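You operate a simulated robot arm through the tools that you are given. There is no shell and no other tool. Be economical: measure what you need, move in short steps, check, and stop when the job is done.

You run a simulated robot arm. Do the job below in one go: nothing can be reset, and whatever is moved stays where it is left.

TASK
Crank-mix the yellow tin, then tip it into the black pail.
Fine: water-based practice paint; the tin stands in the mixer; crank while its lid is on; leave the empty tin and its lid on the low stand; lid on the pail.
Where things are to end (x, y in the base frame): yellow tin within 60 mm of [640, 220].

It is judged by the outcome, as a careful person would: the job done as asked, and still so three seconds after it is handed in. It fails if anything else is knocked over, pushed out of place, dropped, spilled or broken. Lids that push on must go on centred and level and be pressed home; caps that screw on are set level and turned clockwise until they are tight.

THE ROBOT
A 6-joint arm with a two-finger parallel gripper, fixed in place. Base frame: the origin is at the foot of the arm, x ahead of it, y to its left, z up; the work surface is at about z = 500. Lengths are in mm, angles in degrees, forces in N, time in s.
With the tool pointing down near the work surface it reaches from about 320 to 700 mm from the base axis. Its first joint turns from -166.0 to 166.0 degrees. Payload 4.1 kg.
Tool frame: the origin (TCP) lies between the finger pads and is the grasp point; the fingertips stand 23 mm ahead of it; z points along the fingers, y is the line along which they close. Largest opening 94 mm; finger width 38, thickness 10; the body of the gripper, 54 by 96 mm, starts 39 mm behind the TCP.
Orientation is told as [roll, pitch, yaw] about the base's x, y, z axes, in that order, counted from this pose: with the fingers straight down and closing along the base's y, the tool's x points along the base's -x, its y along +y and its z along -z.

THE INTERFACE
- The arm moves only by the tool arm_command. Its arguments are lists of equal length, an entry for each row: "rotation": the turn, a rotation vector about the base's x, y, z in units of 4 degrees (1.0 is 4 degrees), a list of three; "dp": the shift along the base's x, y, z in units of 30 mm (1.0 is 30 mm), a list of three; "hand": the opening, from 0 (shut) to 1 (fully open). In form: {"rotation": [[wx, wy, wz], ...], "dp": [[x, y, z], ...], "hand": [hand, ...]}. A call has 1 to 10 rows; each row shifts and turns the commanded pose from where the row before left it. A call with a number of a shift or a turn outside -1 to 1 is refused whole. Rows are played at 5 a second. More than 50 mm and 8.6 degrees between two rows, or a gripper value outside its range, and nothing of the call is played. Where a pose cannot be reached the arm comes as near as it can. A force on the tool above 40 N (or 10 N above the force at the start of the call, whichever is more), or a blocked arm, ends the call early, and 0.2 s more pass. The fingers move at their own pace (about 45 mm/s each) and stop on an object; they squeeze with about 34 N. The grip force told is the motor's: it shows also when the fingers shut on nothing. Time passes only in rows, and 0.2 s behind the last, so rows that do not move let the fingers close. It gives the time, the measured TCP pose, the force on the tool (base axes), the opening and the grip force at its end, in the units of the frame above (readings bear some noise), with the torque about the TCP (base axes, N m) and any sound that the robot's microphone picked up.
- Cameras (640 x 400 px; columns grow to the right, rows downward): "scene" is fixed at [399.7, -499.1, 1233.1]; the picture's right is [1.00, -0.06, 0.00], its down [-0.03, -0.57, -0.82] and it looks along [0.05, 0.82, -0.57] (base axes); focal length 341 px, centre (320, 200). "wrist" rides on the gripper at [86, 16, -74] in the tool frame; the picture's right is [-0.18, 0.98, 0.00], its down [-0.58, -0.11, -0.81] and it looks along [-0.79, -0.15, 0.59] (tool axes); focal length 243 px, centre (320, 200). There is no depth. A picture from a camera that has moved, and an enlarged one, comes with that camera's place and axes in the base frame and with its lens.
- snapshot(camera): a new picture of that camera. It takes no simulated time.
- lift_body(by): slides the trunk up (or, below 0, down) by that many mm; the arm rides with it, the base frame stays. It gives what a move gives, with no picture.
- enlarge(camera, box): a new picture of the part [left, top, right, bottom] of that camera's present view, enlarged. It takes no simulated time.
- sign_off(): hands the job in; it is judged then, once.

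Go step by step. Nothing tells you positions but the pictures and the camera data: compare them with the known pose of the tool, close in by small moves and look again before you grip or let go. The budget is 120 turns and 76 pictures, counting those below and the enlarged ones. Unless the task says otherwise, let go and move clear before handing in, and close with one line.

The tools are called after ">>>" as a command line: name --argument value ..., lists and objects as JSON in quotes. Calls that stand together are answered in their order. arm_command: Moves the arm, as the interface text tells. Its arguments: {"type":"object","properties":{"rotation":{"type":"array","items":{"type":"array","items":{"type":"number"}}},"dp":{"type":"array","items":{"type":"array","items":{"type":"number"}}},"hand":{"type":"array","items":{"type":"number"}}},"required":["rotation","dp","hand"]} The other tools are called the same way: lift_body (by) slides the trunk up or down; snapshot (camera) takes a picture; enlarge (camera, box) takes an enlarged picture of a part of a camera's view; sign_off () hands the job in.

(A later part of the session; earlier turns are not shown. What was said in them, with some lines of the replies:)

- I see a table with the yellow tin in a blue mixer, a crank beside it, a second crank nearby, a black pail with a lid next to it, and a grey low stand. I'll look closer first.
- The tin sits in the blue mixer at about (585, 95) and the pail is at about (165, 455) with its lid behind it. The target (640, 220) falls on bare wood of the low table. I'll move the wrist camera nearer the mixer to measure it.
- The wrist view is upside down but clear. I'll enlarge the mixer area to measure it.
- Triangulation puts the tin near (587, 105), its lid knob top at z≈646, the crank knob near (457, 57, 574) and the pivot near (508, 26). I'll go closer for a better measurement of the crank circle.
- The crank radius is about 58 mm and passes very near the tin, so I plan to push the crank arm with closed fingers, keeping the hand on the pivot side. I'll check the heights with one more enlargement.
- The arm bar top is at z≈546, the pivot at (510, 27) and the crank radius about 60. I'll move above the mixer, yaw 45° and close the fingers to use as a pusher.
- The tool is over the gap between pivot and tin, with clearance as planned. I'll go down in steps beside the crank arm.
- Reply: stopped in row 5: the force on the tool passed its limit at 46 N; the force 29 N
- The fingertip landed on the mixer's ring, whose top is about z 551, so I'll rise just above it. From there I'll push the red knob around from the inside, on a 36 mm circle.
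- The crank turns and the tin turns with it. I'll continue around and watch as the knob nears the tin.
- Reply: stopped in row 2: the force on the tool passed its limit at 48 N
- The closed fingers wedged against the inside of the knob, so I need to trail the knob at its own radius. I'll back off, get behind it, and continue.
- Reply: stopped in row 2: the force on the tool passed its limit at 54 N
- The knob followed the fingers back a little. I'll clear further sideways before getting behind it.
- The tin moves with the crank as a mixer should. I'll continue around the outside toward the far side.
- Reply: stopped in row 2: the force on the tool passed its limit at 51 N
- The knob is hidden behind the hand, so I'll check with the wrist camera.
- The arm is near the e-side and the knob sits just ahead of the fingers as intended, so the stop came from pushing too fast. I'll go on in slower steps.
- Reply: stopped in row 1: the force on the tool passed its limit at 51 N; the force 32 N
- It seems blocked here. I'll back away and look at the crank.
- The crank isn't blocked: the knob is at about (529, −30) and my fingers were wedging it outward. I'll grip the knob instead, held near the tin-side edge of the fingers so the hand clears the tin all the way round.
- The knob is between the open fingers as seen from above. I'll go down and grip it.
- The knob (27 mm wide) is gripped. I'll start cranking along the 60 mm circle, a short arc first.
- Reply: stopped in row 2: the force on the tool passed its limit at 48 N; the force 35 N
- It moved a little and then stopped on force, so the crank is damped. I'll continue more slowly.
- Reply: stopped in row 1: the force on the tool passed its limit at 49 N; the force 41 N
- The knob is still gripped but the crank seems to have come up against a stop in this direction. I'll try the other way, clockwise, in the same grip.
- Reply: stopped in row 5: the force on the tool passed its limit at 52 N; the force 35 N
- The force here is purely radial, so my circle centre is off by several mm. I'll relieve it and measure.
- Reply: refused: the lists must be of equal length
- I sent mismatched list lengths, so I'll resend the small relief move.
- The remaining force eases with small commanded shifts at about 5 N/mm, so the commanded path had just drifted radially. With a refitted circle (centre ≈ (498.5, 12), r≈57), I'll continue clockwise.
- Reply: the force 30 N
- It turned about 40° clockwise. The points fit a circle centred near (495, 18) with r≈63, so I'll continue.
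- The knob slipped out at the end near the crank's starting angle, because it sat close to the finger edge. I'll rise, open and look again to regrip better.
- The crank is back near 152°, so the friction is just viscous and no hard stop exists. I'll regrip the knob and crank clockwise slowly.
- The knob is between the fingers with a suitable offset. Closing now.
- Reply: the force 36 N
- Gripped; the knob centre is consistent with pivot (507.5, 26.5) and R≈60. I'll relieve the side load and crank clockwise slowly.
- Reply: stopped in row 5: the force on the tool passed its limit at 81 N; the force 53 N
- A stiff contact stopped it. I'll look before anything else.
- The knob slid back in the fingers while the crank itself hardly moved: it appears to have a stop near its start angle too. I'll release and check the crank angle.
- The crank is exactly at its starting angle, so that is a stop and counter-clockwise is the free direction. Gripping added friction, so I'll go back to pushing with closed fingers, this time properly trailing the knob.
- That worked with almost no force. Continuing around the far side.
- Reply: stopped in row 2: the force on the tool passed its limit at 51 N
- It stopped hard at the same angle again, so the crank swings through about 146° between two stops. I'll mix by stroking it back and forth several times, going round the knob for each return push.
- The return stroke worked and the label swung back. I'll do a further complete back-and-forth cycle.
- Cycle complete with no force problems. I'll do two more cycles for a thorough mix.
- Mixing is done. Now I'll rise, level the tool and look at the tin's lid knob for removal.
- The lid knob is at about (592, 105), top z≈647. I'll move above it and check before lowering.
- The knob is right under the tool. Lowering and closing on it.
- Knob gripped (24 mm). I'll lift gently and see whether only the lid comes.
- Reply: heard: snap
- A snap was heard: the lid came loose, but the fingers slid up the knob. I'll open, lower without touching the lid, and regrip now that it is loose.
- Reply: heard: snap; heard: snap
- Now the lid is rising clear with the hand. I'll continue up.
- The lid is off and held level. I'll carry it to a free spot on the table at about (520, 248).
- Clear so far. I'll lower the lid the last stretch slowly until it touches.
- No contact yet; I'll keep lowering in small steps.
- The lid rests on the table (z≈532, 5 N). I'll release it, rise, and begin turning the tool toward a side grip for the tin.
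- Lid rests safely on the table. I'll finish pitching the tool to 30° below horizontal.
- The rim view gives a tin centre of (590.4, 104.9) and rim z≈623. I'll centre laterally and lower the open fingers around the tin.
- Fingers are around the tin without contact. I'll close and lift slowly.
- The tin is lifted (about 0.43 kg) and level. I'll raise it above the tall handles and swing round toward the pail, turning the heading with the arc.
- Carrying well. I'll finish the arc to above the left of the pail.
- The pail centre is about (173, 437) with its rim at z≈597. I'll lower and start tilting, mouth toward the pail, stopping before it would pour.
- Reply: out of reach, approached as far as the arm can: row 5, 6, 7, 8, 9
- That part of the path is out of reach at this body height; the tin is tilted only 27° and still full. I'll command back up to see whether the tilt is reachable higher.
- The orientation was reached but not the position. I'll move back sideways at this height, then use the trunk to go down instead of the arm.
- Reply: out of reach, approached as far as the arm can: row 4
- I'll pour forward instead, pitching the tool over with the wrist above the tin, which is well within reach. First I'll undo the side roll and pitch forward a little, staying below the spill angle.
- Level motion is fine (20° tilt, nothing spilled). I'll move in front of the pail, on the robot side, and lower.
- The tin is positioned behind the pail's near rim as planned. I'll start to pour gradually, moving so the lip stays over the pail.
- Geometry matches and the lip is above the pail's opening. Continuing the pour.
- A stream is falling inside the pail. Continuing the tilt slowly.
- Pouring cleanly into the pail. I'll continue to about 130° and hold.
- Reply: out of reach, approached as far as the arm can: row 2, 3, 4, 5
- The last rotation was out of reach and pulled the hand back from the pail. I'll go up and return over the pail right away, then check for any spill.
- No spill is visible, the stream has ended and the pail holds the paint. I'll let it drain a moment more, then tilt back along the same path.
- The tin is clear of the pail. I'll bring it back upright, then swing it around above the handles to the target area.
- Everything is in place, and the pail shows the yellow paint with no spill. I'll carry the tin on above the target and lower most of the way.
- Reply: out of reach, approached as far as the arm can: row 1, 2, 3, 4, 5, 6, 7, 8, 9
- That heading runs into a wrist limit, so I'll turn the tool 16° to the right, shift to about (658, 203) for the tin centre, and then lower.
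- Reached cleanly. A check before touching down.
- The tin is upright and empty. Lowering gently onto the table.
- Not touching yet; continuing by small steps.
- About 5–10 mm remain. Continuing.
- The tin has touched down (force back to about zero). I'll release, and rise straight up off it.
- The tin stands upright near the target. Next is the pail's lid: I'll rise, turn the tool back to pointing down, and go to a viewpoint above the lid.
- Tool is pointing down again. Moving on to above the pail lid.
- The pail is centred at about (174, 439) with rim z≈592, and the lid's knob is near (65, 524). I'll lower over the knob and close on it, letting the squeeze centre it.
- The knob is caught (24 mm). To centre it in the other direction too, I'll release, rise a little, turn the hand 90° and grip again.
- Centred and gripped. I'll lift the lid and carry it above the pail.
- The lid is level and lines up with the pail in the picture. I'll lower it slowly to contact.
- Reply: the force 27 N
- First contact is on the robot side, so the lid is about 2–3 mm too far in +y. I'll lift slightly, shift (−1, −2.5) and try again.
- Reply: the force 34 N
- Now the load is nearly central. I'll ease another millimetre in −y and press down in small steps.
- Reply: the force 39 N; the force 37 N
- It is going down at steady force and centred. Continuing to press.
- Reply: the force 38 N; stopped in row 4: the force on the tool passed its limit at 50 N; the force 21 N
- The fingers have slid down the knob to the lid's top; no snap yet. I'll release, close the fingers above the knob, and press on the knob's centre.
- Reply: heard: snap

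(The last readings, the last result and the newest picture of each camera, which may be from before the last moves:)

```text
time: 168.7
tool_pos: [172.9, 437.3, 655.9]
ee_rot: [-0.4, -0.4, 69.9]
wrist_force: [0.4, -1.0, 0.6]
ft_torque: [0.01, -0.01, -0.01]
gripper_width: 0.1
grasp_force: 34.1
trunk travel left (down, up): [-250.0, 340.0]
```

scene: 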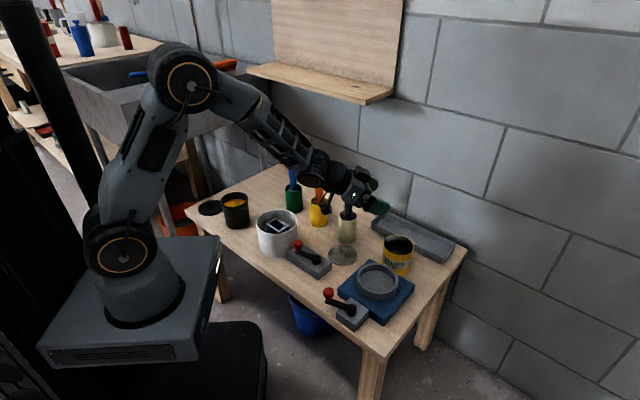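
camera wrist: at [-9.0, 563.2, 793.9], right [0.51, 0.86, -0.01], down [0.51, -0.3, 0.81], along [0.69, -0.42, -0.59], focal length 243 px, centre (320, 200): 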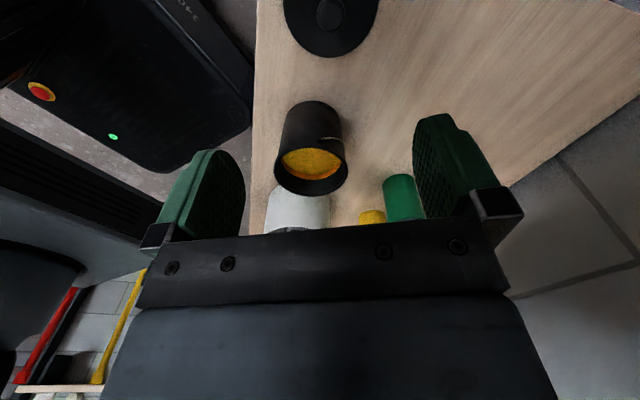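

A snap was heard while letting go; I'll make sure by pressing on the knob's top.

>>> arm_command --rotation '[[0, 0, 0], [0, 0, 0], [0, 0, 0], [0, 0, 0], [0, 0, 0], [0, 0, 0], [0, 0, 0], [0, 0, 0]]' --dp '[[0, 0, -0.08], [0, 0, -0.08], [0, 0, -0.08], [0, 0, -0.08], [0, 0, -0.08], [0, 0, -0.08], [0, 0, -0.08], [0, 0, 0]]' --hand '[0, 0, 0, 0, 0, 0, 0, 0]'

```text
time: 169.9
tool_pos: [174.6, 438.0, 650.9]
ee_rot: [-0.3, -0.7, 69.9]
wrist_force: [-3.0, -13.0, 26.3]
ft_torque: [-0.49, 0.15, 0.04]
gripper_width: 0.0
grasp_force: 33.6
trunk travel left (down, up): [-250.0, 340.0]
stopped in row 5: the force on the tool passed its limit at 44 N (the readings are from after the stop); the commanded pose is now the measured one
```

Firm contact, though slightly one-sided. I'll press once more, shifted a few millimetres in +y, and watch for movement or a snap.

>>> arm_command --rotation '[[0, 0, 0], [0, 0, 0], [0, 0, 0], [0, 0, 0], [0, 0, 0], [0, 0, 0], [0, 0, 0], [0, 0, 0]]' --dp '[[0, 0, 0.3], [0, 0.15, 0], [0, 0, -0.15], [0, 0, -0.06], [0, 0, -0.06], [0, 0, -0.06], [0, 0, -0.06], [0, 0, -0.06]]' --hand '[0, 0, 0, 0, 0, 0, 0, 0]'

>>> arm_command --rotation '[[0, 0, 0], [0, 0, 0], [0, 0, 0], [0, 0, 0], [0, 0, 0], [0, 0, 0]]' --dp '[[0, 0, -0.05], [0, 0, -0.05], [0, 0, -0.05], [0, 0, -0.05], [0, 0, -0.05], [0, 0, 0]]' --hand '[0, 0, 0, 0, 0, 0]'

```text
time: 171.5
tool_pos: [173.8, 443.4, 650.5]
ee_rot: [-0.3, -1.1, 69.9]
wrist_force: [-1.9, -11.6, 25.3]
ft_torque: [-0.65, 0.24, 0.0]
gripper_width: 0.2
grasp_force: 33.9
trunk travel left (down, up): [-250.0, 340.0]
stopped in row 7: the force on the tool passed its limit at 44 N (the readings are from after the stop); the commanded pose is now the measured one
```

```text
time: 171.9
tool_pos: [173.9, 445.6, 650.8]
ee_rot: [-0.3, -1.0, 69.9]
wrist_force: [-2.3, -11.3, 25.0]
ft_torque: [-0.64, 0.15, 0.04]
gripper_width: 0.0
grasp_force: 33.4
trunk travel left (down, up): [-250.0, 340.0]
stopped in row 1: the force on the tool passed its limit at 43 N (the readings are from after the stop); the commanded pose is now the measured one
```

The load pattern looks like my slightly tilted fingertips on a flat knob, with the lid itself not moving. I'll back off and use the last picture to check the seat.

>>> arm_command --rotation '[[0, 0, 0], [0, 0, 0], [0, 0, 0], [0, 0, 0], [0, 0, 0], [0, 0, 0]]' --dp '[[0, -0.25, 0.3], [0, 0, 0.9], [0, 0, 0.9], [0, 0, 0.9], [0, 0, 0.9], [0, 0, 0]]' --hand '[0, 0, 0, 0, 0, 0]'

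>>> enlarge --camera "scene" --box '[195, 170, 275, 230]'

```text
time: 173.3
tool_pos: [173.7, 438.2, 765.3]
ee_rot: [-0.3, -0.9, 70.0]
wrist_force: [-0.6, 0.6, -0.2]
ft_torque: [0.01, -0.01, 0.0]
gripper_width: 0.0
grasp_force: 33.8
trunk travel left (down, up): [-250.0, 340.0]
```

```text
6.67 times, centred on (235, 200) of scene
camera zoom: at [399.7, -499.1, 1233.1], right [1.0, -0.06, 0.0], down [-0.03, -0.57, -0.82], along [0.05, 0.82, -0.57], focal length 2273 px, centre (887, 200)
```

zoom: 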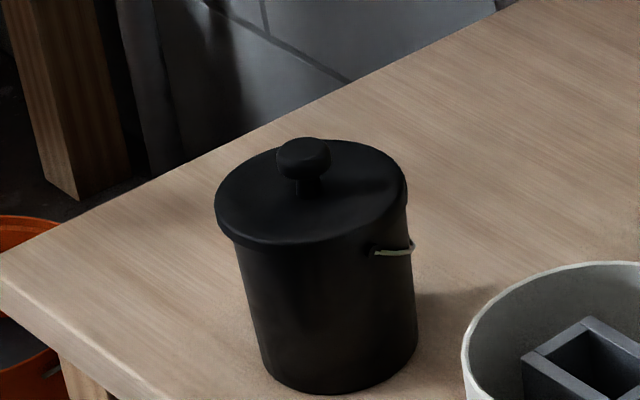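

The lid sits centred and level on the pail, with one snap heard (off to on) and firm presses of about 44 N since then without movement. The tin and its lid stand on the table, and the hand is clear, so I'm raising it a little more and handing in.

>>> arm_command --rotation '[[0, 0, 0], [0, 0, 0], [0, 0, 0]]' --dp '[[0, 0, 0.8], [0, 0, 0.8], [0, 0, 0]]' --hand '[0.5, 0.5, 0.5]'

>>> sign_off

```text
time: 174.1
tool_pos: [173.9, 439.9, 813.6]
ee_rot: [-0.3, -0.9, 70.0]
wrist_force: [-0.6, 0.0, -0.4]
ft_torque: [-0.02, 0.01, -0.01]
gripper_width: 47.0
grasp_force: 0.1
trunk travel left (down, up): [-250.0, 340.0]
```

```text
The job is handed in.
```

I mixed the yellow tin with its lid on, poured it into the black pail and pressed the pail's lid on; the empty tin is at about (658, 203), some 25 mm from target, with its lid at about (520, 248), both on the table, which I took to be the low stand. The crank only swung about 146° between two stops, so I mixed with repeated back-and-forth strokes, not full turns. I saw no spill, but the hand slipped back from the pail briefly near the end of the pour. I judged the pail lid home from one snap, firm presses of about 44 N and the last picture.
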